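You operate a simulated robot arm through the tools that you are given. There is no shell and no other tool.

Carry out the task below with a simulated robot arm. There is one attempt and no reset: what you move stays moved.

JOB
Wind the blue ribbon onto the grey spool, then put that spool in the orange tray.
Fine: spool in the yellow dish, small guide lever over to it, brake off to wind all of it, brake back on; the blue spool stays.

It is judged by the outcome, as a careful person would: the job done as asked, and still so three seconds after it is handed in. It fails if anything else is knocked over, pushed out of place, dropped, spilled or broken.

ROBOT AND FRAMES
A 6-joint arm with a fingered hand, fixed in place. Base frame: the origin is on the floor under the middle of its stand, x ahead of it, y to its left, z up; the work surface is at about z = 740. Lengths are in mm, angles in rad, forces in N, time in s.
With the tool pointing down near the work surface it reaches from about 340 to 820 mm from the base axis. Its first joint turns from -2.897 to 2.897 rad. Payload 4 kg.
The tool frame sits at the grasp point between the pads (the TCP): z along the fingers, y along the line on which they close. The tips reach 26 mm beyond it. The gripper opens to 132 mm; its body begins 73 mm behind the TCP. The gripper is a hand of 5 fingers: y runs from the thumb to the fingers, the wrist lies at [0, 0, -239] in the tool frame, and closing takes about 1.5 s.
Orientation is that of the tool frame in the base frame, as a unit quaternion [w, x, y, z]. With the fingers straight down and closing along the base's y, the tool's x points along the base's -x, its y along +y and its z along -z.

CONTROLS
- The arm moves only by the tool drive_tool. Its arguments are lists of equal length, an entry for each row: "linear": the shift along the base's x, y, z in mm, a list of three; "delta_rot": the turn, a rotation vector about the base's x, y, z in rad, a list of three; "jaw": the finger opening in mm, from 0 to 132. In form: {"linear": [[tx, ty, tz], ...], "delta_rot": [[rx, ry, rz], ...], "jaw": [jaw, ...]}. A call has 1 to 20 rows; each row is the pose to reach, as a shift and turn from the pose commanded when the call began. Rows are played at 5 a second. More than 50 mm and 0.15 rad between two rows, or a gripper value outside its range, and nothing of the call is played. Where a pose cannot be reached the arm comes as near as it can. A force on the tool above 40 N (or 10 N above the force at the start of the call, whichever is more), or a blocked arm, ends the call early, and 0.2 s more pass. Each finger travels about 45 mm/s and halts on what it meets, pressing with about 21 N; the grip force reading is that of the motor and also rises with nothing between the fingers. The clock runs only during rows and for 0.2 s after the last one: add rows that repeat a pose to give the fingers time. It gives the time, the measured TCP pose, the force on the tool (base axes), the opening and the grip force at its end, in the units of the frame above (readings bear some noise), with the torque about the TCP (base axes, N m) and any sound that the robot's microphone picked up.
- Cameras (640 x 400 px; columns grow to the right, rows downward): "scene" is fixed at [222.1, -500.8, 1485.7]; the picture's right is [0.83, -0.56, 0.00], its down [-0.31, -0.45, -0.84] and it looks along [0.47, 0.69, -0.55] (base axes); focal length 336 px, centre (320, 200). "wrist" rides on the gripper at [85, 2, -97] in the tool frame; the picture's right is [-0.02, 1.00, 0.00], its down [-0.75, -0.02, -0.66] and it looks along [-0.66, -0.01, 0.75] (tool axes); focal length 270 px, centre (320, 200). There is no depth. A picture from a camera that has moved, and an enlarged one, comes with that camera's place and axes in the base frame and with its lens.
- get_image(camera): a new picture of that camera. It takes no simulated time.
- grasp_type(shape): the hand has 5 fingers and takes this shape, open, in about a second: jaw (thumb against the fingers, like two jaws); tri (thumb and two fingers); tip (a fingertip pinch); poke (one finger out to press); point (the index stretched); flat (the hand flat); cup (the hand cupped); fist (a fist). The gripper value then closes the fingers along that shape, each until it touches; the sizes above hold for jaw. It gives what a move gives, with no picture.
- inspect(camera, box): a new picture of the part [left, top, right, bottom] of that camera's present view, enlarged. It takes no simulated time.
- job_done(): hands the job in; it is judged then, once.

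Nothing tells you positions but the pictures and the camera data. Unless the task says otherwise, let go and move clear before handing in.

The tools are called after "Call:" as name(argument=value, ...) on one line, values as JSON. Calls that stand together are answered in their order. drive_tool: Moves the arm, as the interface text tells. Its arguments: {"type":"object","properties":{"linear":{"type":"array","items":{"type":"array","items":{"type":"number"}}},"delta_rot":{"type":"array","items":{"type":"array","items":{"type":"number"}}},"jaw":{"type":"array","items":{"type":"number"}}},"required":["linear","delta_rot","jaw"]} The other tools are called the same way: grasp_type (shape) gives the hand a shape; get_image (camera) takes a picture; inspect (camera, box) takes an enlarged picture of a part of a camera's view; job_done () hands the job in.

At the start:

```text
time: 0.0
eef_pos: [490.0, 166.9, 1153.3]
tcp_rot: [0.0, 0.0, 1.0, 0.0]
ft_force: [-0.6, 0.6, 0.8]
wrist_torque: [0.03, -0.02, 0.0]
gripper_width: 131.6
gripper_force: 0.2
shape: jaw
```

scene: 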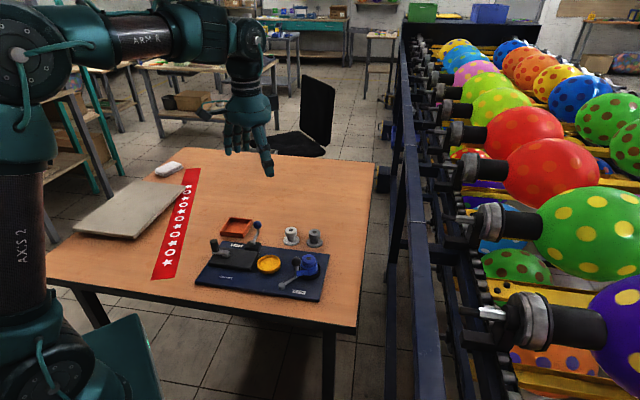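
wrist: 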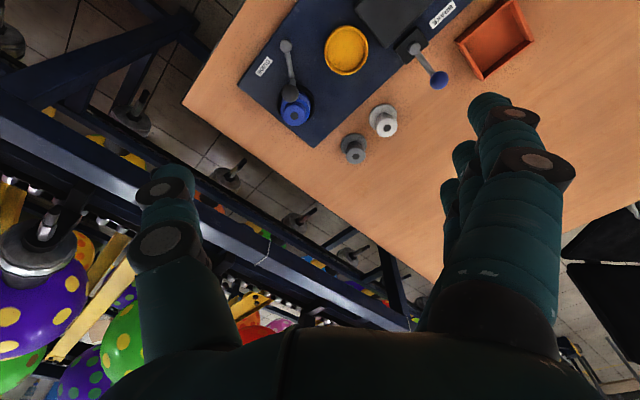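

I see a table with a dark blue winding board carrying a yellow dish, a blue spool with a lever and a black block with a knobbed lever, plus an orange tray and two loose spools (white and grey). I will look closer before moving.

Call:
inspect(camera="scene", box=[180, 200, 340, 310])

Call:
inspect(camera="wrist", box=[230, 0, 550, 200])

Call:
inspect(camera="scene", box=[190, 230, 270, 280])

Call:
inspect(camera="scene", box=[260, 215, 340, 305])

```text
3.64 times, centred on (260, 255) of scene
camera zoom: at [222.1, -500.8, 1485.7], right [0.83, -0.56, 0.0], down [-0.31, -0.45, -0.84], along [0.47, 0.69, -0.55], focal length 1221 px, centre (538, 0)
```

zoom: 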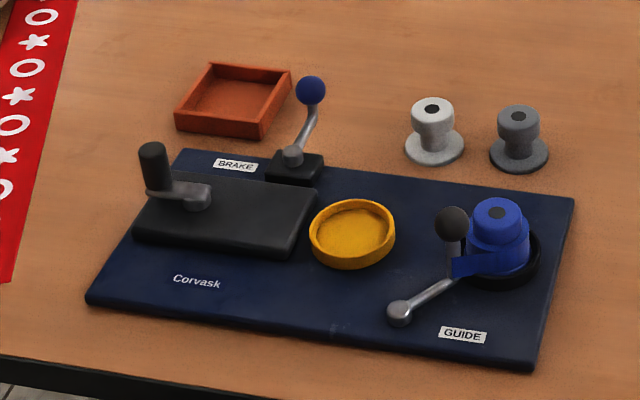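

```text
2.00 times, centred on (390, 100) of wrist
camera zoom: at [406.0, 168.7, 1250.6], right [0.02, 1.0, 0.0], down [0.75, -0.02, 0.66], along [0.66, -0.01, -0.75], focal length 541 px, centre (180, 400)
```

zoom: 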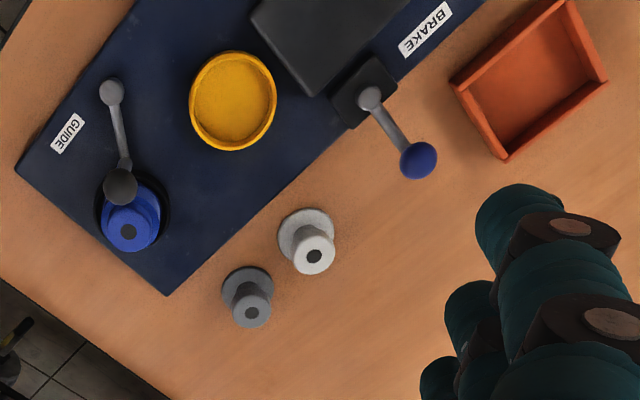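

```text
8.00 times, centred on (230, 255) of scene
camera zoom: at [222.1, -500.8, 1485.7], right [0.83, -0.56, 0.0], down [-0.31, -0.45, -0.84], along [0.47, 0.69, -0.55], focal length 2686 px, centre (1040, -240)
```

zoom: 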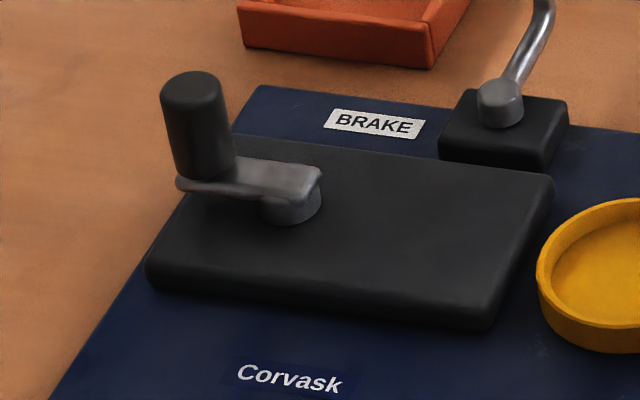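

```text
4.44 times, centred on (300, 260) of scene
camera zoom: at [222.1, -500.8, 1485.7], right [0.83, -0.56, 0.0], down [-0.31, -0.45, -0.84], along [0.47, 0.69, -0.55], focal length 1492 px, centre (409, -67)
```

zoom: 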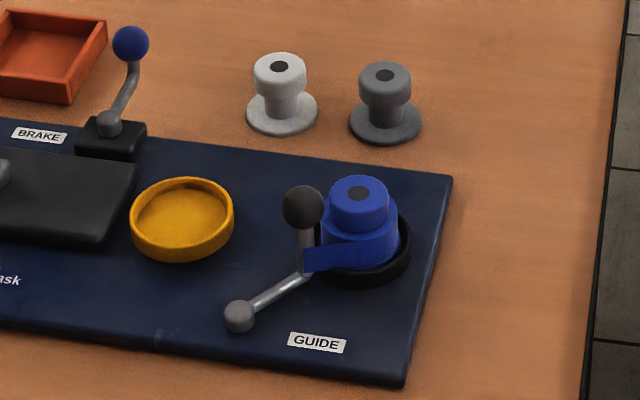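

The board holds the crank box, the yellow drive dish, the guide lever with a black knob by the blue spool, and the brake lever with a blue knob. The grey spool is at about (694, 231) and the white one at about (634, 283). I'll bring the wrist camera closer to see the brake and crank.

Call:
drive_tool(linear=[[-14, 19, -28], [-28, 37, -56], [-42, 56, -84], [-56, 75, -112], [-70, 93, -140], [-84, 112, -168], [-98, 130, -196], [-113, 149, -220], [-113, 149, -220]], delta_rot=[[0, 0, 0], [0, 0, 0], [0, 0, 0], [0, 0, 0], [0, 0, 0], [0, 0, 0], [0, 0, 0], [0, 0, 0], [0, 0, 0]], jaw=[131, 131, 131, 131, 131, 131, 131, 131, 131])

Call:
get_image(camera="wrist")

Call:
get_image(camera="scene")

```text
time: 2.0
eef_pos: [375.7, 316.1, 934.5]
tcp_rot: [0.0, 0.001, 1.0, 0.0]
ft_force: [0.3, 0.0, -0.1]
wrist_torque: [-0.02, -0.02, 0.02]
gripper_width: 130.8
gripper_force: 0.0
shape: jaw
```

```text
taken
camera wrist: at [291.9, 317.0, 1030.0], right [0.02, 1.0, 0.0], down [0.75, -0.02, 0.66], along [0.66, -0.01, -0.75], focal length 270 px, centre (320, 200)
```

wrist: 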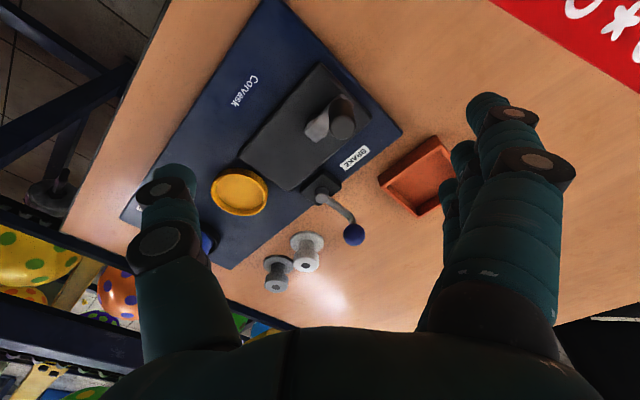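

```text
taken
```

scene: 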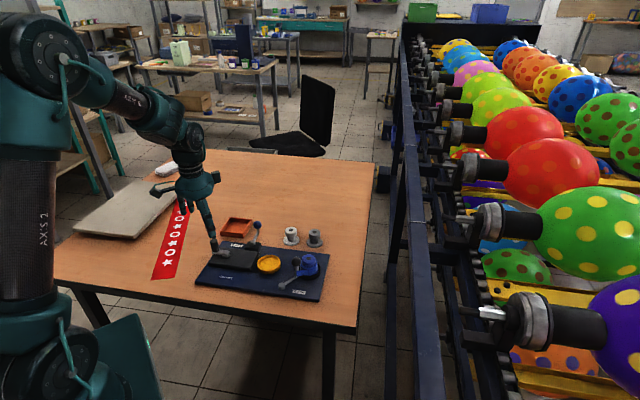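

Call:
inspect(camera="wrist", box=[260, 70, 460, 250])

Call:
inspect(camera="wrist", box=[290, 160, 390, 260])

Call:
inspect(camera="scene", box=[235, 215, 275, 255])

```text
2.22 times, centred on (360, 160) of wrist
camera zoom: at [291.9, 317.0, 1030.0], right [0.02, 1.0, 0.0], down [0.75, -0.02, 0.66], along [0.66, -0.01, -0.75], focal length 601 px, centre (231, 289)
```

zoom: 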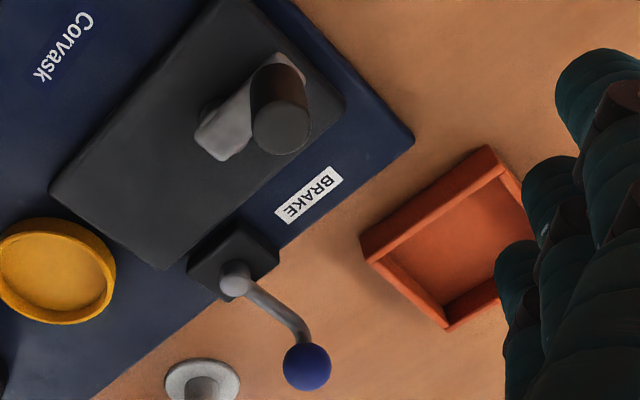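

```text
4.00 times, centred on (340, 210) of wrist
camera zoom: at [291.9, 317.0, 1030.0], right [0.02, 1.0, 0.0], down [0.75, -0.02, 0.66], along [0.66, -0.01, -0.75], focal length 1081 px, centre (240, 160)
```

zoom: 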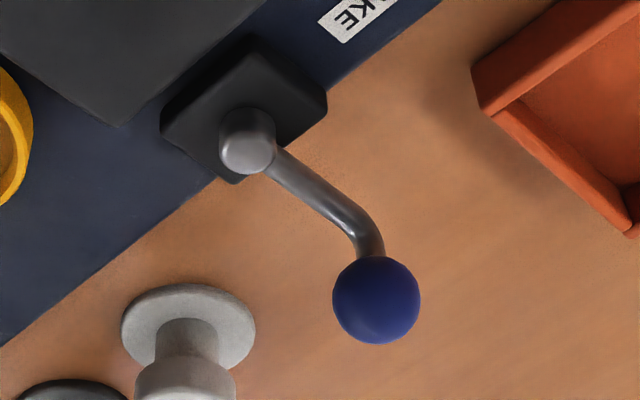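

```text
10.00 times, centred on (255, 235) of scene
camera zoom: at [222.1, -500.8, 1485.7], right [0.83, -0.56, 0.0], down [-0.31, -0.45, -0.84], along [0.47, 0.69, -0.55], focal length 3358 px, centre (970, -150)
```

zoom: 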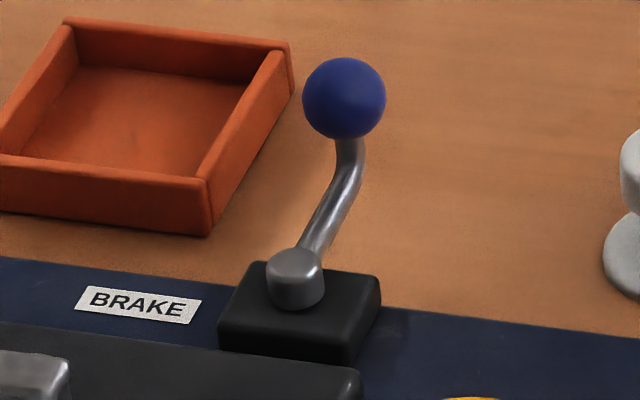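

I can see the brake lever pivots on a vertical boss and sticks out from the board's back edge; the crank handle stands on the black box. Next I look closely at the spools and dish from nearer.

Call:
drive_tool(linear=[[35, -12, -8], [70, -24, -16], [105, -36, -24], [140, -48, -32], [176, -61, -43], [176, -61, -43]], delta_rot=[[0, 0, 0], [0, 0, 0], [0, 0, 0], [0, 0, 0], [0, 0, 0], [0, 0, 0]], jaw=[131, 131, 131, 131, 131, 131])

Call:
get_image(camera="wrist")

Call:
inspect(camera="wrist", box=[220, 130, 420, 255])

Call:
inspect(camera="wrist", box=[170, 0, 450, 175])

Call:
inspect(camera="scene", box=[150, 120, 350, 310])

```text
time: 3.4
eef_pos: [552.1, 255.7, 892.2]
tcp_rot: [0.0, 0.0, 1.0, 0.0]
ft_force: [0.2, -0.4, -0.2]
wrist_torque: [-0.02, 0.02, 0.01]
gripper_width: 131.1
gripper_force: 0.0
shape: jaw
```

```text
taken
camera wrist: at [468.5, 256.4, 987.5], right [0.02, 1.0, 0.0], down [0.75, -0.02, 0.66], along [0.66, -0.01, -0.75], focal length 270 px, centre (320, 200)
```

wrist: 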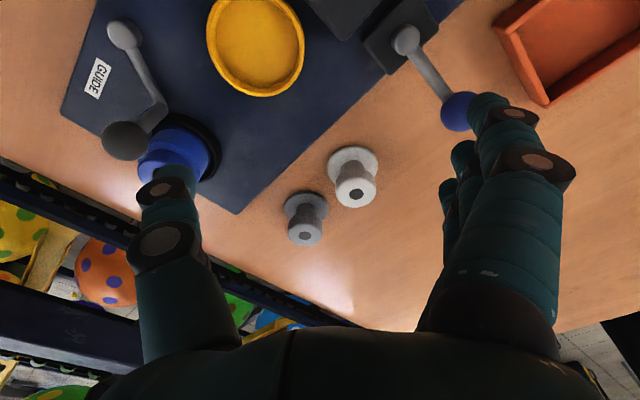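

```text
3.20 times, centred on (320, 192) of wrist
camera zoom: at [468.5, 256.4, 987.5], right [0.02, 1.0, 0.0], down [0.75, -0.02, 0.66], along [0.66, -0.01, -0.75], focal length 865 px, centre (320, 224)
```

zoom: 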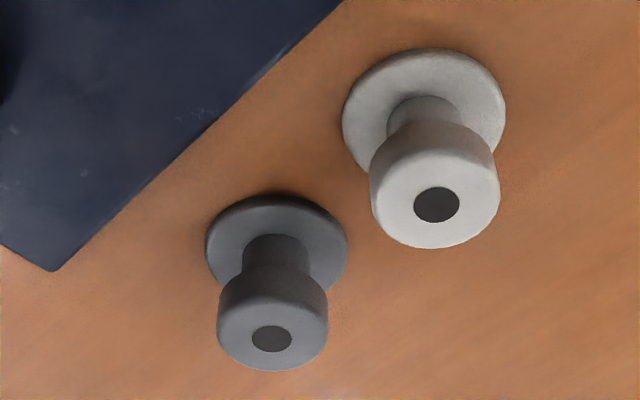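

```text
2.29 times, centred on (310, 88) of wrist
camera zoom: at [468.5, 256.4, 987.5], right [0.02, 1.0, 0.0], down [0.75, -0.02, 0.66], along [0.66, -0.01, -0.75], focal length 618 px, centre (343, 457)
```

zoom: 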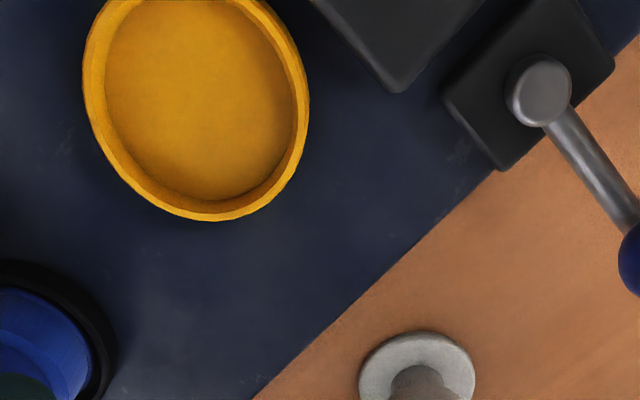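

```text
2.11 times, centred on (250, 215) of scene
camera zoom: at [222.1, -500.8, 1485.7], right [0.83, -0.56, 0.0], down [-0.31, -0.45, -0.84], along [0.47, 0.69, -0.55], focal length 707 px, centre (467, 168)
```

zoom: 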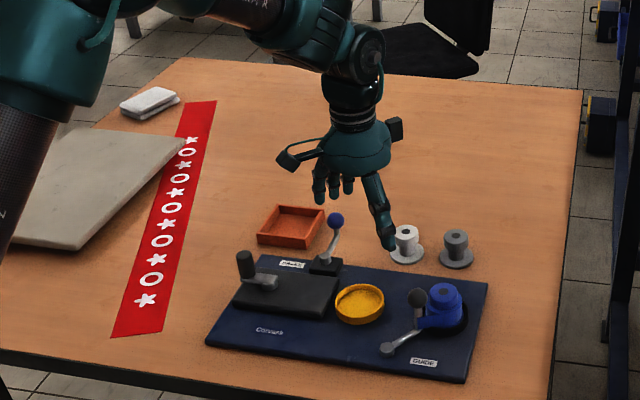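

The grey spool stands at about (693, 236), roughly 50 mm tall with a 38 mm cap on top and a 55 mm foot; the white one sits about 79 mm from it. I'll rise and check how the "tri" shape looks before choosing a grasp.

Call:
drive_tool(linear=[[0, 0, 35], [0, 0, 70], [0, 0, 100], [0, 0, 100]], delta_rot=[[0, 0, 0], [0, 0, 0], [0, 0, 0], [0, 0, 0]], jaw=[131, 131, 131, 131])

Call:
grasp_type(shape="tri")

Call:
get_image(camera="wrist")

Call:
inspect(camera="scene", box=[220, 90, 320, 190])

```text
time: 4.4
eef_pos: [551.8, 255.0, 992.7]
tcp_rot: [0.0, 0.001, 1.0, 0.0]
ft_force: [0.1, 0.8, -0.2]
wrist_torque: [0.0, 0.01, 0.0]
gripper_width: 131.2
gripper_force: 0.1
shape: jaw
```

```text
time: 5.3
eef_pos: [551.6, 255.2, 991.4]
tcp_rot: [0.001, -0.001, 1.0, 0.0]
ft_force: [0.0, 0.5, 0.6]
wrist_torque: [0.02, 0.03, 0.01]
gripper_width: 131.6
gripper_force: 0.0
shape: tri
```

```text
taken
camera wrist: at [468.5, 257.2, 1088.0], right [0.02, 1.0, 0.0], down [0.75, -0.02, 0.66], along [0.66, -0.01, -0.75], focal length 270 px, centre (320, 200)
```

wrist: 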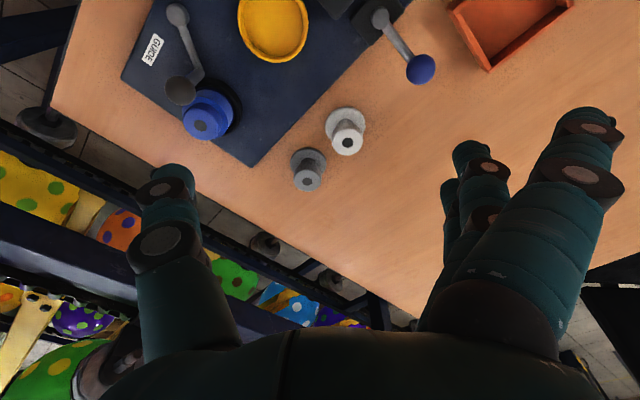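

```text
4.00 times, centred on (270, 140) of scene
camera zoom: at [222.1, -500.8, 1485.7], right [0.83, -0.56, 0.0], down [-0.31, -0.45, -0.84], along [0.47, 0.69, -0.55], focal length 1343 px, centre (520, 440)
```

zoom: 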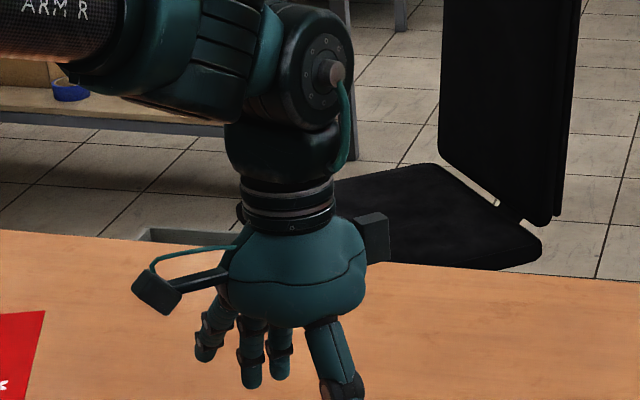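

The tri shape spreads the outer fingers away and leaves two opposing the thumb. I'll test-close it in the air to see where the tips meet.

Call:
drive_tool(linear=[[0, 0, 0], [0, 0, 0], [0, 0, 0], [0, 0, 0], [0, 0, 0], [0, 0, 0], [0, 0, 0], [0, 0, 0]], delta_rot=[[0, 0, 0], [0, 0, 0], [0, 0, 0], [0, 0, 0], [0, 0, 0], [0, 0, 0], [0, 0, 0], [0, 0, 0]], jaw=[38, 38, 38, 38, 38, 38, 38, 38])

Call:
get_image(camera="wrist")

Call:
inspect(camera="scene", box=[220, 110, 320, 210])

```text
time: 7.1
eef_pos: [551.5, 255.6, 991.7]
tcp_rot: [0.0, -0.001, 1.0, 0.0]
ft_force: [-0.7, -0.9, -0.2]
wrist_torque: [0.0, 0.03, -0.01]
gripper_width: 38.8
gripper_force: 0.0
shape: tri
```

```text
taken
camera wrist: at [468.6, 257.2, 1088.0], right [0.02, 1.0, 0.0], down [0.75, -0.02, 0.66], along [0.66, -0.01, -0.75], focal length 270 px, centre (320, 200)
```

wrist: 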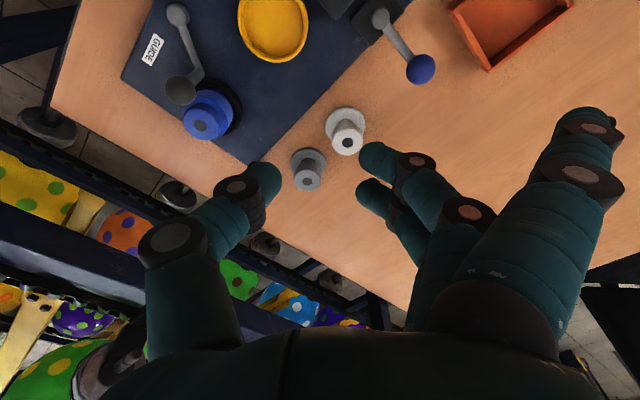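

```text
4.00 times, centred on (270, 160) of scene
camera zoom: at [222.1, -500.8, 1485.7], right [0.83, -0.56, 0.0], down [-0.31, -0.45, -0.84], along [0.47, 0.69, -0.55], focal length 1343 px, centre (520, 360)
```

zoom: 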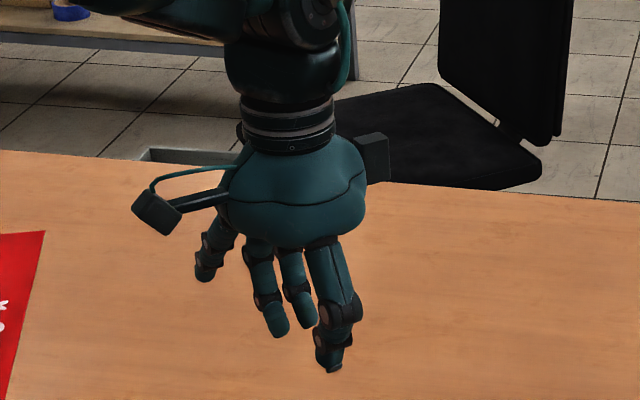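

Tri leaves the outer fingers spread very wide, so the compact "jaw" shape suits this crowded area better. I'll go back to jaw, turn the hand so it closes across the line between the two spools, and come above the grey spool.

Call:
grasp_type(shape="jaw")

Call:
drive_tool(linear=[[20, -3, -10], [40, -6, -20], [60, -8, -30], [80, -11, -40], [100, -14, -50], [120, -17, -60], [141, -20, -80], [141, -20, -100], [141, -20, -100]], delta_rot=[[0, 0, -0.1], [0, 0, -0.2], [0, 0, -0.3], [0, 0, -0.4], [0, 0, -0.5], [0, 0, -0.6], [0, 0, -0.72], [0, 0, -0.72], [0, 0, -0.72]], jaw=[120, 110, 100, 90, 85, 85, 85, 85, 85])

Call:
get_image(camera="wrist")

Call:
inspect(camera="scene", box=[240, 150, 370, 280])

```text
time: 8.0
eef_pos: [551.6, 254.2, 992.3]
tcp_rot: [0.001, 0.0, 1.0, 0.001]
ft_force: [0.1, -0.6, 0.1]
wrist_torque: [0.01, 0.02, 0.02]
gripper_width: 132.1
gripper_force: 0.0
shape: jaw
```

```text
time: 10.0
eef_pos: [694.3, 235.2, 892.3]
tcp_rot: [0.0, 0.353, 0.936, 0.0]
ft_force: [-0.8, -0.1, 0.0]
wrist_torque: [0.01, -0.01, 0.01]
gripper_width: 85.5
gripper_force: 0.1
shape: jaw
```

```text
taken
camera wrist: at [633.6, 292.0, 987.7], right [0.68, 0.74, 0.0], down [0.56, -0.51, 0.66], along [0.49, -0.44, -0.75], focal length 270 px, centre (320, 200)
```

wrist: 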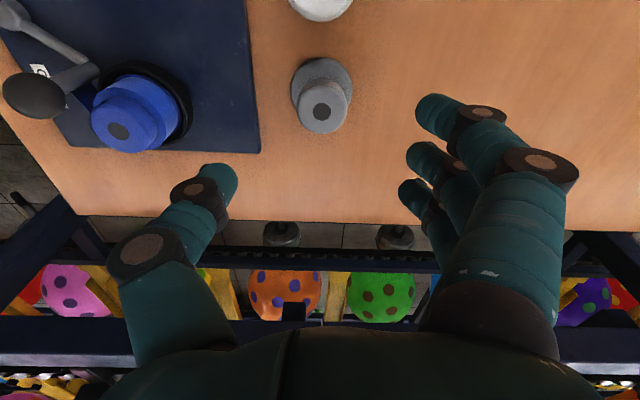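

```text
3.08 times, centred on (305, 215) of scene
camera zoom: at [222.1, -500.8, 1485.7], right [0.83, -0.56, 0.0], down [-0.31, -0.45, -0.84], along [0.47, 0.69, -0.55], focal length 1033 px, centre (366, 154)
```

zoom: 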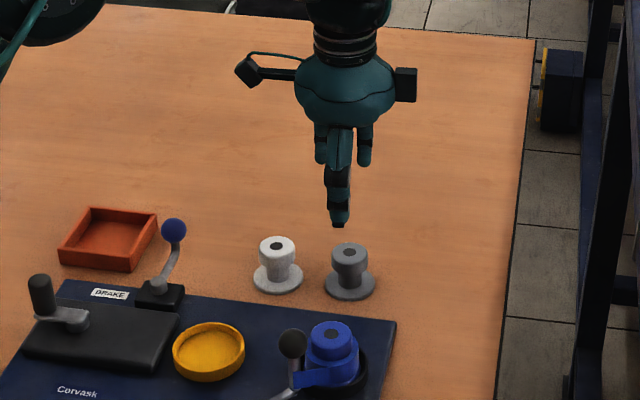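

The grey spool shows almost centred under the hand, at about (695.5, 237). I'll descend around its cap and check before closing.

Call:
drive_tool(linear=[[1.5, 1.5, -20], [1.5, 1.5, -40], [1.5, 1.5, -60], [1.5, 1.5, -80], [1.5, 1.5, -92], [1.5, 1.5, -104], [1.5, 1.5, -104]], delta_rot=[[0, 0, 0], [0, 0, 0], [0, 0, 0], [0, 0, 0], [0, 0, 0], [0, 0, 0], [0, 0, 0]], jaw=[85, 85, 85, 85, 85, 85, 85])

Call:
get_image(camera="wrist")

Call:
inspect(camera="scene", box=[270, 190, 350, 270])

```text
time: 11.6
eef_pos: [695.1, 237.0, 786.1]
tcp_rot: [0.001, 0.352, 0.936, 0.0]
ft_force: [-0.1, 0.3, -1.0]
wrist_torque: [0.0, -0.01, -0.05]
gripper_width: 85.3
gripper_force: 0.1
shape: jaw
```

```text
taken
camera wrist: at [634.2, 293.3, 882.9], right [0.67, 0.74, 0.0], down [0.56, -0.51, 0.66], along [0.49, -0.44, -0.75], focal length 270 px, centre (320, 200)
```

wrist: 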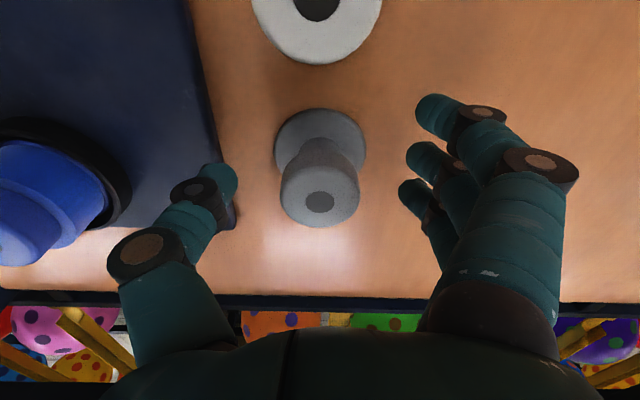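

```text
5.00 times, centred on (310, 230) of scene
camera zoom: at [222.1, -500.8, 1485.7], right [0.83, -0.56, 0.0], down [-0.31, -0.45, -0.84], along [0.47, 0.69, -0.55], focal length 1679 px, centre (370, 50)
```

zoom: 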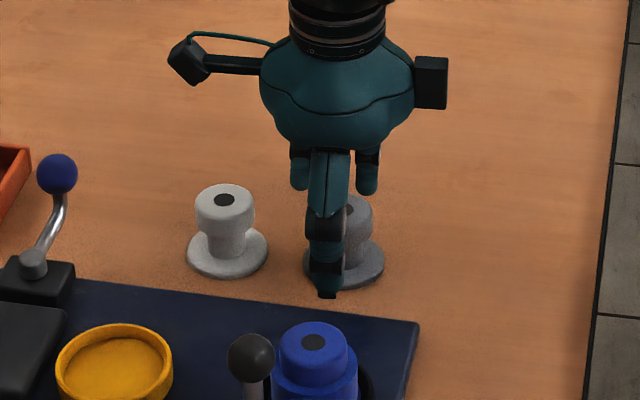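

The spool is centred between thumb and fingers with the white spool clear. Closing on the cap.

Call:
drive_tool(linear=[[0, 0, 0], [0, 0, 0], [0, 0, 0], [0, 0, 0], [0, 0, 0], [0, 0, 0], [0, 0, 0], [0, 0, 0], [0, 0, 0]], delta_rot=[[0, 0, 0], [0, 0, 0], [0, 0, 0], [0, 0, 0], [0, 0, 0], [0, 0, 0], [0, 0, 0], [0, 0, 0], [0, 0, 0]], jaw=[75, 65, 55, 48, 42, 36, 30, 30, 30])

Call:
get_image(camera="wrist")

Call:
inspect(camera="scene", box=[270, 190, 350, 270])

```text
time: 13.6
eef_pos: [696.4, 235.0, 787.2]
tcp_rot: [-0.001, 0.353, 0.936, 0.0]
ft_force: [-0.3, 0.1, 0.2]
wrist_torque: [0.0, -0.03, 0.0]
gripper_width: 19.1
gripper_force: 14.8
shape: jaw
```

```text
taken
camera wrist: at [634.2, 293.3, 882.9], right [0.67, 0.74, 0.0], down [0.56, -0.51, 0.66], along [0.49, -0.44, -0.75], focal length 270 px, centre (320, 200)
```

wrist: 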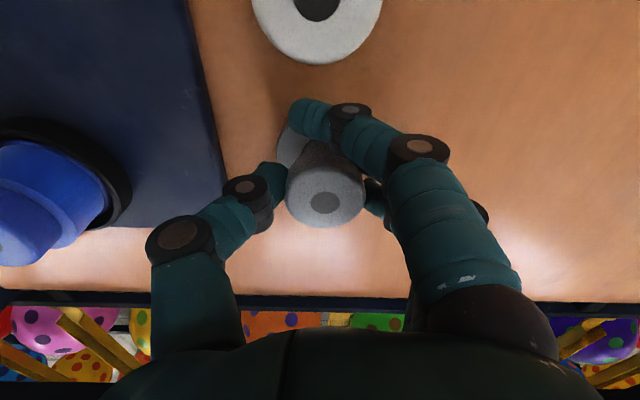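

```text
5.00 times, centred on (310, 230) of scene
camera zoom: at [222.1, -500.8, 1485.7], right [0.83, -0.56, 0.0], down [-0.31, -0.45, -0.84], along [0.47, 0.69, -0.55], focal length 1679 px, centre (370, 50)
```

zoom: 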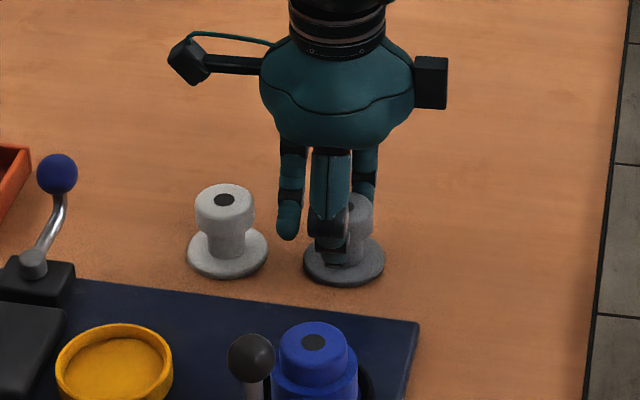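

The hand has closed on the spool and it stays upright. I'll lift a little and check the hold.

Call:
drive_tool(linear=[[0, 0, 4], [0, 0, 9], [0, 0, 15], [0, 0, 20], [0, 0, 20]], delta_rot=[[0, 0, 0], [0, 0, 0], [0, 0, 0], [0, 0, 0], [0, 0, 0]], jaw=[30, 30, 30, 30, 30])

Call:
get_image(camera="wrist")

Call:
inspect(camera="scene", box=[270, 190, 350, 270])

```text
time: 14.8
eef_pos: [694.9, 235.4, 807.2]
tcp_rot: [0.0, 0.352, 0.936, 0.0]
ft_force: [0.8, -0.5, -0.9]
wrist_torque: [0.02, 0.01, 0.0]
gripper_width: 18.4
gripper_force: 21.0
shape: jaw
```

```text
taken
camera wrist: at [633.7, 293.4, 903.8], right [0.67, 0.74, 0.0], down [0.56, -0.51, 0.66], along [0.49, -0.44, -0.75], focal length 270 px, centre (320, 200)
```

wrist: 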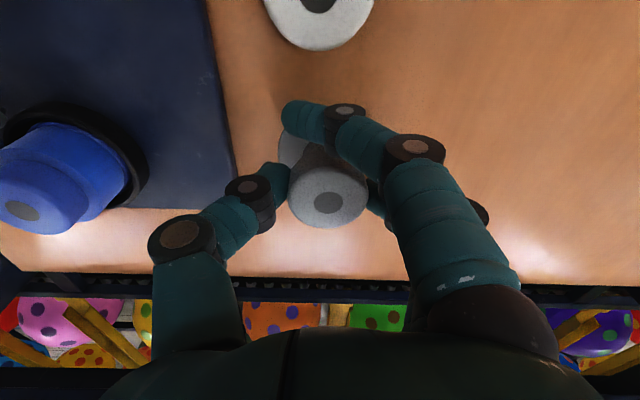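

```text
5.00 times, centred on (310, 230) of scene
camera zoom: at [222.1, -500.8, 1485.7], right [0.83, -0.56, 0.0], down [-0.31, -0.45, -0.84], along [0.47, 0.69, -0.55], focal length 1679 px, centre (370, 50)
```

zoom: 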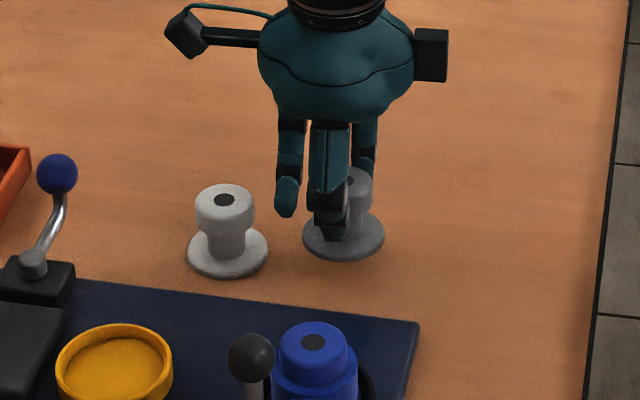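

The spool is held upright in the hand. I'll raise it and move near the yellow dish to measure the dish's exact place before lowering.

Call:
drive_tool(linear=[[0, 0, 25], [0, 0, 50], [0, 0, 75], [0, 0, 95], [-33, -8, 95], [-66, -17, 95], [-99, -25, 95], [-132, -34, 95], [-165, -42, 95], [-165, -42, 95]], delta_rot=[[0, 0, 0], [0, 0, 0], [0, 0, 0], [0, 0, 0], [0, 0, 0], [0, 0, 0], [0, 0, 0], [0, 0, 0], [0, 0, 0], [0, 0, 0]], jaw=[30, 30, 30, 30, 30, 30, 30, 30, 30, 30])

Call:
get_image(camera="wrist")

Call:
inspect(camera="wrist", box=[220, 0, 420, 125])

Call:
inspect(camera="scene", box=[190, 160, 340, 310])

```text
time: 17.0
eef_pos: [528.3, 192.6, 901.9]
tcp_rot: [0.0, 0.351, 0.936, 0.0]
ft_force: [-0.5, -0.7, -0.5]
wrist_torque: [0.0, 0.0, 0.02]
gripper_width: 18.0
gripper_force: 20.5
shape: jaw
```

```text
taken
camera wrist: at [466.1, 251.2, 999.0], right [0.67, 0.74, 0.0], down [0.56, -0.51, 0.66], along [0.49, -0.44, -0.75], focal length 270 px, centre (320, 200)
```

wrist: 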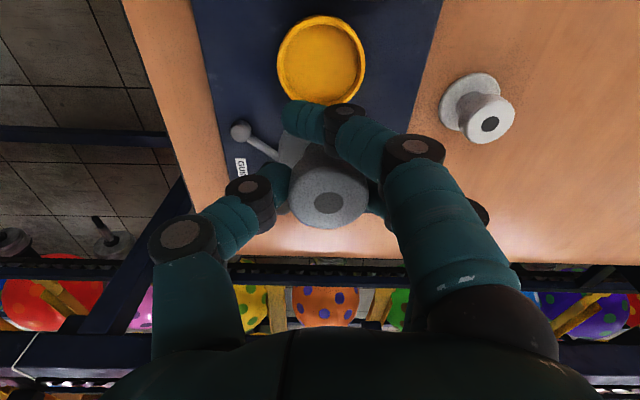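

```text
3.20 times, centred on (320, 62) of wrist
camera zoom: at [466.1, 251.2, 999.0], right [0.67, 0.74, 0.0], down [0.56, -0.51, 0.66], along [0.49, -0.44, -0.75], focal length 865 px, centre (320, 640)
```

zoom: 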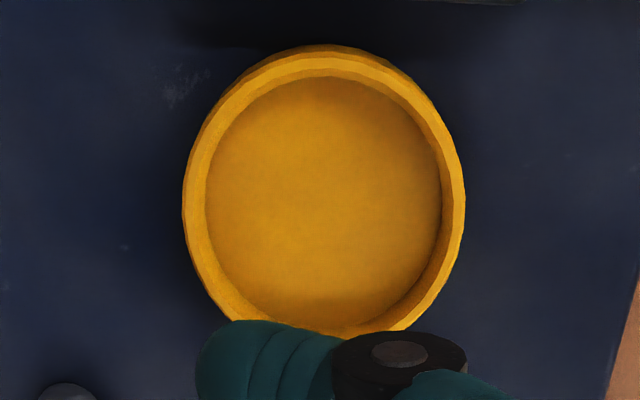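

```text
2.67 times, centred on (265, 235) of scene
camera zoom: at [222.1, -500.8, 1485.7], right [0.83, -0.56, 0.0], down [-0.31, -0.45, -0.84], along [0.47, 0.69, -0.55], focal length 895 px, centre (467, 107)
```

zoom: 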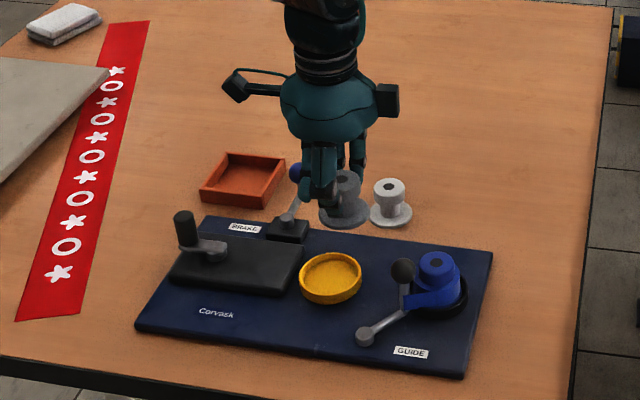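

The dish centre measures about 25 mm further along the hand's x axis, which matches the same sideways offset as the spool in the hand. I'll shift over it, come down to just above the rim, and compare.

Call:
drive_tool(linear=[[-10, 8.5, 0], [-19.2, 16.8, 0], [-19.2, 16.8, -20], [-19.2, 16.8, -40], [-19.2, 16.8, -58], [-19.2, 16.8, -68], [-19.2, 16.8, -68]], delta_rot=[[0, 0, 0], [0, 0, 0], [0, 0, 0], [0, 0, 0], [0, 0, 0], [0, 0, 0], [0, 0, 0]], jaw=[30, 30, 30, 30, 30, 30, 30])

Call:
get_image(camera="wrist")

Call:
inspect(camera="wrist", box=[220, 60, 420, 240])

Call:
inspect(camera="scene", box=[225, 205, 325, 305])

```text
time: 18.6
eef_pos: [509.9, 211.8, 834.3]
tcp_rot: [0.0, 0.353, 0.936, 0.0]
ft_force: [-0.2, 0.3, 0.0]
wrist_torque: [0.0, -0.01, -0.02]
gripper_width: 18.0
gripper_force: 20.6
shape: jaw
```

```text
taken
camera wrist: at [448.8, 268.5, 930.1], right [0.67, 0.74, 0.0], down [0.56, -0.51, 0.66], along [0.49, -0.44, -0.75], focal length 270 px, centre (320, 200)
```

wrist: 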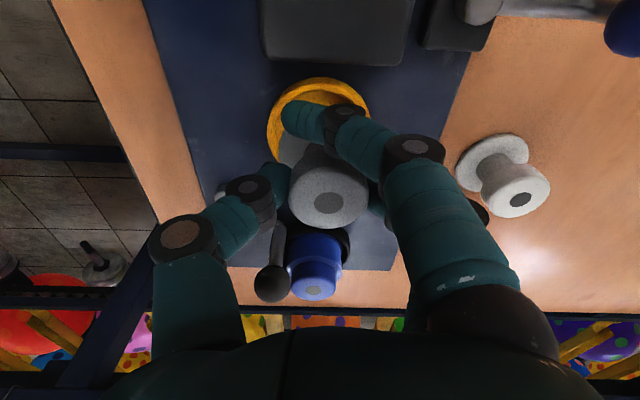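

```text
2.22 times, centred on (320, 150) of wrist
camera zoom: at [448.8, 268.5, 930.1], right [0.67, 0.74, 0.0], down [0.56, -0.51, 0.66], along [0.49, -0.44, -0.75], focal length 601 px, centre (320, 311)
```

zoom: 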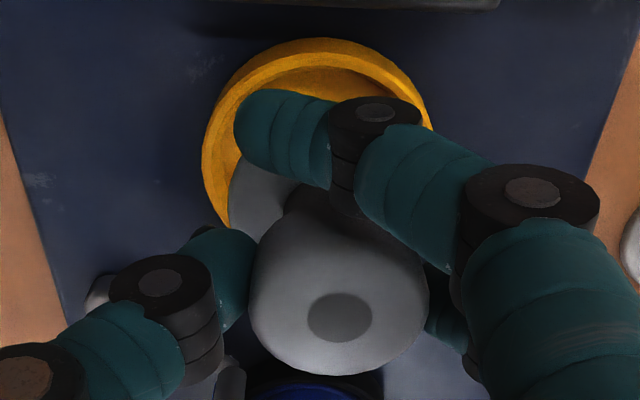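

```text
4.00 times, centred on (275, 255) of scene
camera zoom: at [222.1, -500.8, 1485.7], right [0.83, -0.56, 0.0], down [-0.31, -0.45, -0.84], along [0.47, 0.69, -0.55], focal length 1343 px, centre (500, -20)
```

zoom: 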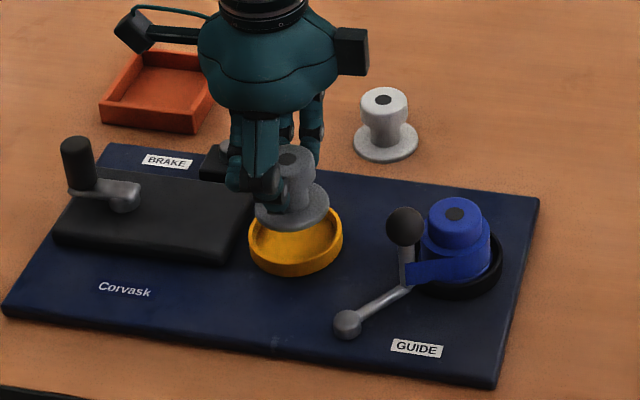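

The spool hovers over the dish, perhaps 2–3 mm off. I'll enlarge both views to measure the residual offset.

Call:
inspect(camera="scene", box=[254, 230, 294, 280])

Call:
inspect(camera="wrist", box=[255, 70, 385, 170])

```text
8.00 times, centred on (274, 255) of scene
camera zoom: at [222.1, -500.8, 1485.7], right [0.83, -0.56, 0.0], down [-0.31, -0.45, -0.84], along [0.47, 0.69, -0.55], focal length 2686 px, centre (688, -240)
```

zoom: 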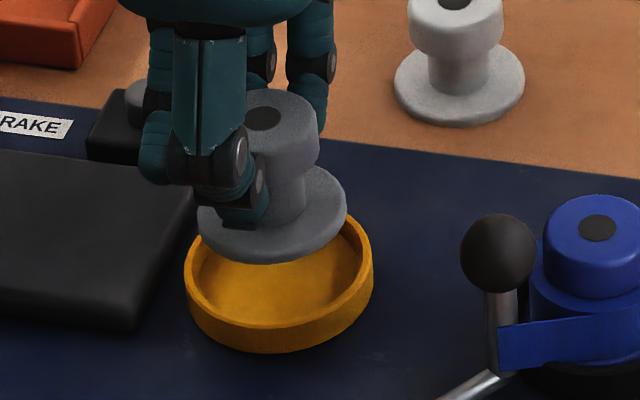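

```text
4.00 times, centred on (320, 120) of wrist
camera zoom: at [448.8, 268.5, 930.1], right [0.67, 0.74, 0.0], down [0.56, -0.51, 0.66], along [0.49, -0.44, -0.75], focal length 1081 px, centre (320, 520)
```

zoom: 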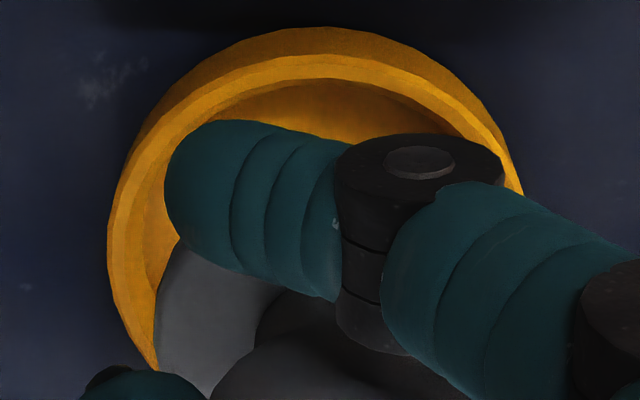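

Measured: the spool foot needs about 3 mm towards the thumb side and 1 mm along the other axis. I'll correct that, lower close to the rim, and re-check.

Call:
drive_tool(linear=[[-1.4, -3.0, 0], [-1.4, -3.0, -6], [-1.4, -3.0, -12], [-1.4, -3.0, -15], [-1.4, -3.0, -15]], delta_rot=[[0, 0, 0], [0, 0, 0], [0, 0, 0], [0, 0, 0], [0, 0, 0]], jaw=[30, 30, 30, 30, 30])

Call:
inspect(camera="scene", box=[254, 230, 294, 280])

Call:
inspect(camera="wrist", box=[255, 70, 385, 170])

```text
time: 19.8
eef_pos: [508.9, 207.7, 817.4]
tcp_rot: [-0.001, 0.352, 0.936, 0.0]
ft_force: [-0.3, 0.7, -0.4]
wrist_torque: [0.0, 0.01, 0.02]
gripper_width: 17.9
gripper_force: 20.3
shape: jaw
```

```text
8.00 times, centred on (274, 255) of scene
camera zoom: at [222.1, -500.8, 1485.7], right [0.83, -0.56, 0.0], down [-0.31, -0.45, -0.84], along [0.47, 0.69, -0.55], focal length 2686 px, centre (688, -240)
```

zoom: 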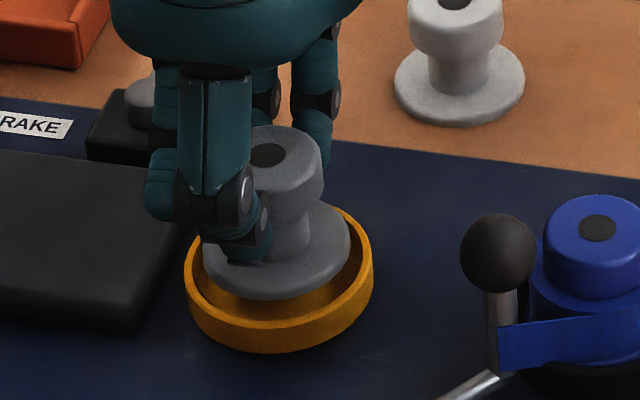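

```text
4.00 times, centred on (320, 120) of wrist
camera zoom: at [447.9, 265.9, 914.5], right [0.67, 0.74, 0.0], down [0.56, -0.51, 0.66], along [0.49, -0.44, -0.75], focal length 1081 px, centre (320, 520)
```

zoom: 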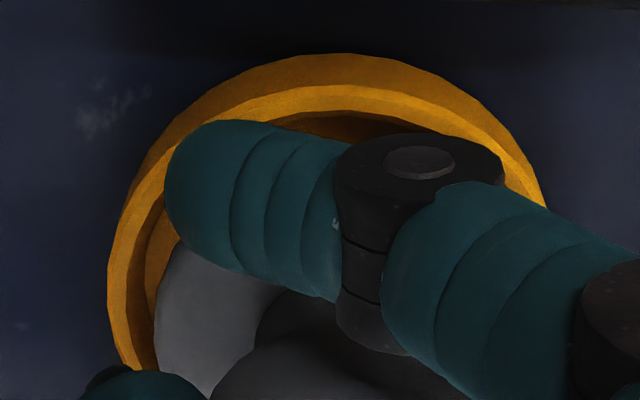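

The spool foot is now within about 1 mm of the dish centre. Lowering it gently into the dish, watching the force.

Call:
drive_tool(linear=[[-0.5, -0.5, -2], [-0.5, -0.5, -4], [-0.5, -0.5, -6], [-0.5, -0.5, -8], [-0.5, -0.5, -10], [-0.5, -0.5, -11.5], [-0.5, -0.5, -11.5]], delta_rot=[[0, 0, 0], [0, 0, 0], [0, 0, 0], [0, 0, 0], [0, 0, 0], [0, 0, 0], [0, 0, 0]], jaw=[30, 30, 30, 30, 30, 30, 30])

Call:
inspect(camera="scene", box=[254, 230, 294, 280])

Call:
inspect(camera="wrist", box=[255, 70, 385, 170])

```text
time: 21.4
eef_pos: [509.7, 206.9, 808.8]
tcp_rot: [-0.001, 0.353, 0.936, 0.0]
ft_force: [-0.3, -0.8, -0.6]
wrist_torque: [0.02, -0.03, 0.03]
gripper_width: 17.9
gripper_force: 20.9
shape: jaw
```

```text
8.00 times, centred on (274, 255) of scene
camera zoom: at [222.1, -500.8, 1485.7], right [0.83, -0.56, 0.0], down [-0.31, -0.45, -0.84], along [0.47, 0.69, -0.55], focal length 2686 px, centre (688, -240)
```

zoom: 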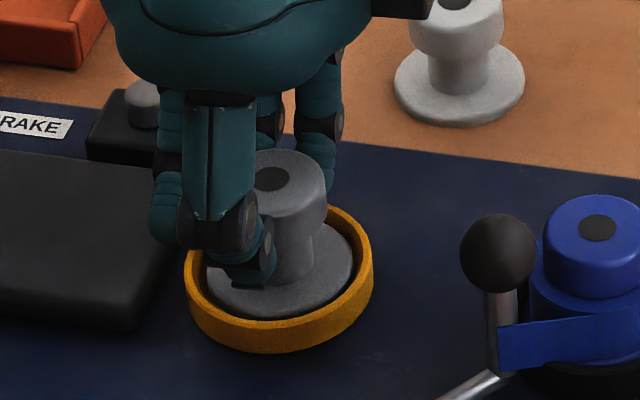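

```text
4.00 times, centred on (320, 120) of wrist
camera zoom: at [448.0, 264.9, 903.5], right [0.67, 0.74, 0.0], down [0.56, -0.51, 0.66], along [0.49, -0.44, -0.75], focal length 1081 px, centre (320, 520)
```

zoom: 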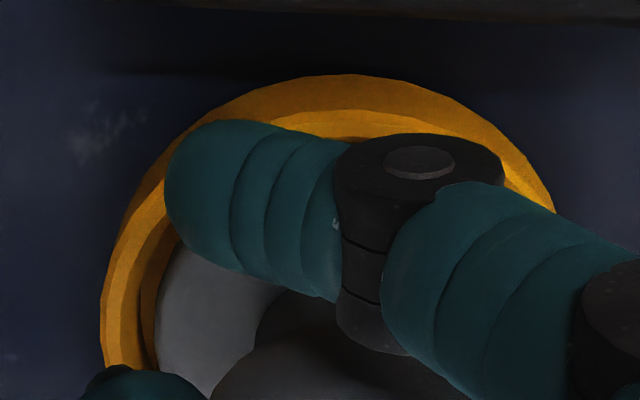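

The foot is now inside the rim with no contact force yet. I'll lower the last millimetres slowly.

Call:
drive_tool(linear=[[0, 0, -1], [0, 0, -2], [0, 0, -3], [0, 0, -4], [0, 0, -5], [0, 0, -6], [0, 0, -6]], delta_rot=[[0, 0, 0], [0, 0, 0], [0, 0, 0], [0, 0, 0], [0, 0, 0], [0, 0, 0], [0, 0, 0]], jaw=[30, 30, 30, 30, 30, 30, 30])

Call:
inspect(camera="scene", box=[254, 230, 294, 280])

Call:
get_image(camera="wrist")

```text
time: 23.0
eef_pos: [508.9, 208.3, 802.0]
tcp_rot: [0.0, 0.352, 0.936, 0.0]
ft_force: [0.4, 0.2, -0.9]
wrist_torque: [0.01, 0.02, -0.01]
gripper_width: 14.0
gripper_force: 21.3
shape: jaw
```

```text
8.00 times, centred on (274, 255) of scene
camera zoom: at [222.1, -500.8, 1485.7], right [0.83, -0.56, 0.0], down [-0.31, -0.45, -0.84], along [0.47, 0.69, -0.55], focal length 2686 px, centre (688, -240)
```

zoom: 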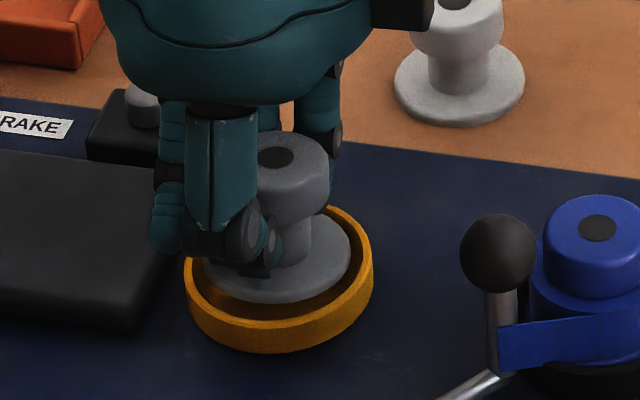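

```text
taken
camera wrist: at [447.9, 265.4, 897.9], right [0.67, 0.74, 0.0], down [0.56, -0.51, 0.66], along [0.49, -0.44, -0.75], focal length 270 px, centre (320, 200)
```

wrist: 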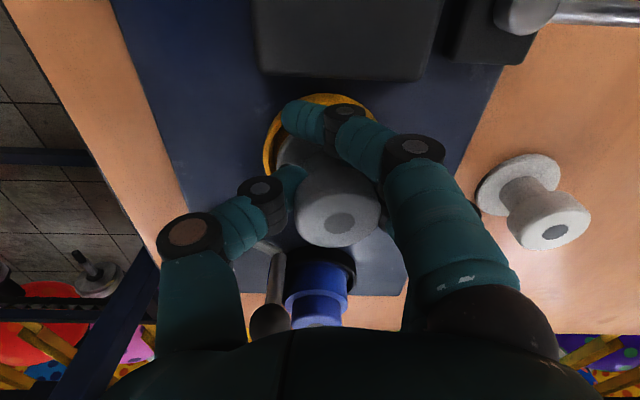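

The fingers have slid in under the cap, nudging the spool a few millimetres up in the hand, but its foot is still within the dish rim and centred. I'll lower slightly and open slowly so it settles.

Call:
drive_tool(linear=[[0, 0, -1.5], [0, 0, -3], [0, 0, -3], [0, 0, -3], [0, 0, -3], [0, 0, -3], [0, 0, -3], [0, 0, -3], [0, 0, -3], [0, 0, -3]], delta_rot=[[0, 0, 0], [0, 0, 0], [0, 0, 0], [0, 0, 0], [0, 0, 0], [0, 0, 0], [0, 0, 0], [0, 0, 0], [0, 0, 0], [0, 0, 0]], jaw=[30, 30, 32, 36, 40, 44, 48, 54, 60, 66])

Call:
inspect(camera="scene", box=[254, 230, 294, 280])

Call:
get_image(camera="wrist")

```text
time: 25.2
eef_pos: [508.5, 207.2, 799.4]
tcp_rot: [0.0, 0.352, 0.936, 0.0]
ft_force: [0.5, -1.2, 0.2]
wrist_torque: [0.0, 0.02, 0.02]
gripper_width: 64.9
gripper_force: 0.1
shape: jaw
```

```text
8.00 times, centred on (274, 255) of scene
camera zoom: at [222.1, -500.8, 1485.7], right [0.83, -0.56, 0.0], down [-0.31, -0.45, -0.84], along [0.47, 0.69, -0.55], focal length 2686 px, centre (688, -240)
```

zoom: 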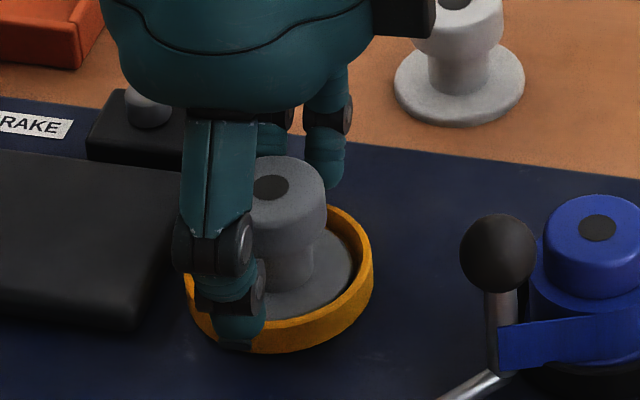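

```text
taken
camera wrist: at [448.2, 264.8, 895.1], right [0.67, 0.74, 0.0], down [0.56, -0.51, 0.66], along [0.49, -0.44, -0.75], focal length 270 px, centre (320, 200)
```

wrist: 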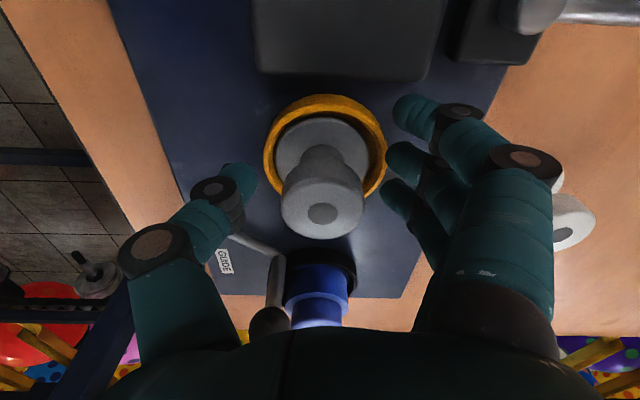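

The spool sits squarely in the dish and the fingers are clear. Raising straight up and checking the seating and the guide lever.

Call:
drive_tool(linear=[[0, 0, 15], [0, 0, 35], [0, 0, 60], [0, 0, 90], [0, 0, 120], [0, 0, 120]], delta_rot=[[0, 0, 0], [0, 0, 0], [0, 0, 0], [0, 0, 0], [0, 0, 0], [0, 0, 0]], jaw=[68, 68, 68, 68, 68, 68])

Call:
inspect(camera="scene", box=[240, 225, 330, 305])

Call:
get_image(camera="wrist")

```text
time: 26.6
eef_pos: [508.8, 206.7, 918.6]
tcp_rot: [-0.001, 0.353, 0.936, 0.0]
ft_force: [0.3, -0.4, 0.4]
wrist_torque: [0.0, 0.02, 0.01]
gripper_width: 67.0
gripper_force: 0.1
shape: jaw
```

```text
5.00 times, centred on (285, 265) of scene
camera zoom: at [222.1, -500.8, 1485.7], right [0.83, -0.56, 0.0], down [-0.31, -0.45, -0.84], along [0.47, 0.69, -0.55], focal length 1679 px, centre (495, -125)
```

zoom: 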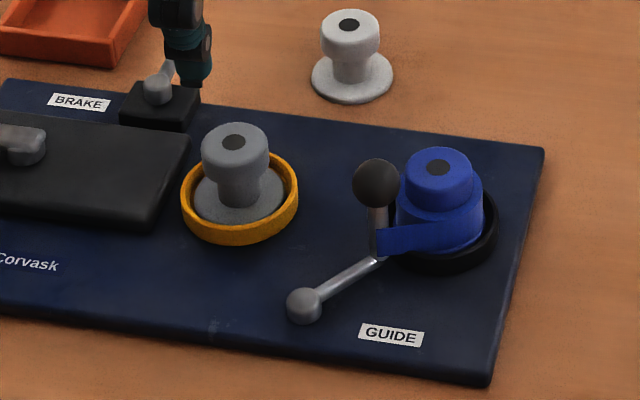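

```text
taken
camera wrist: at [448.1, 264.1, 1014.5], right [0.67, 0.74, 0.0], down [0.56, -0.51, 0.66], along [0.49, -0.44, -0.75], focal length 270 px, centre (320, 200)
```

wrist: 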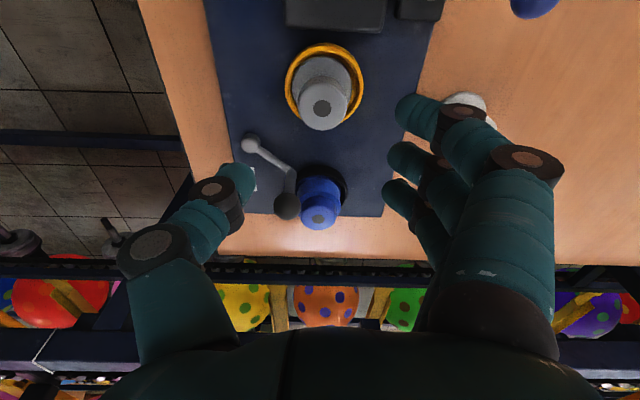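

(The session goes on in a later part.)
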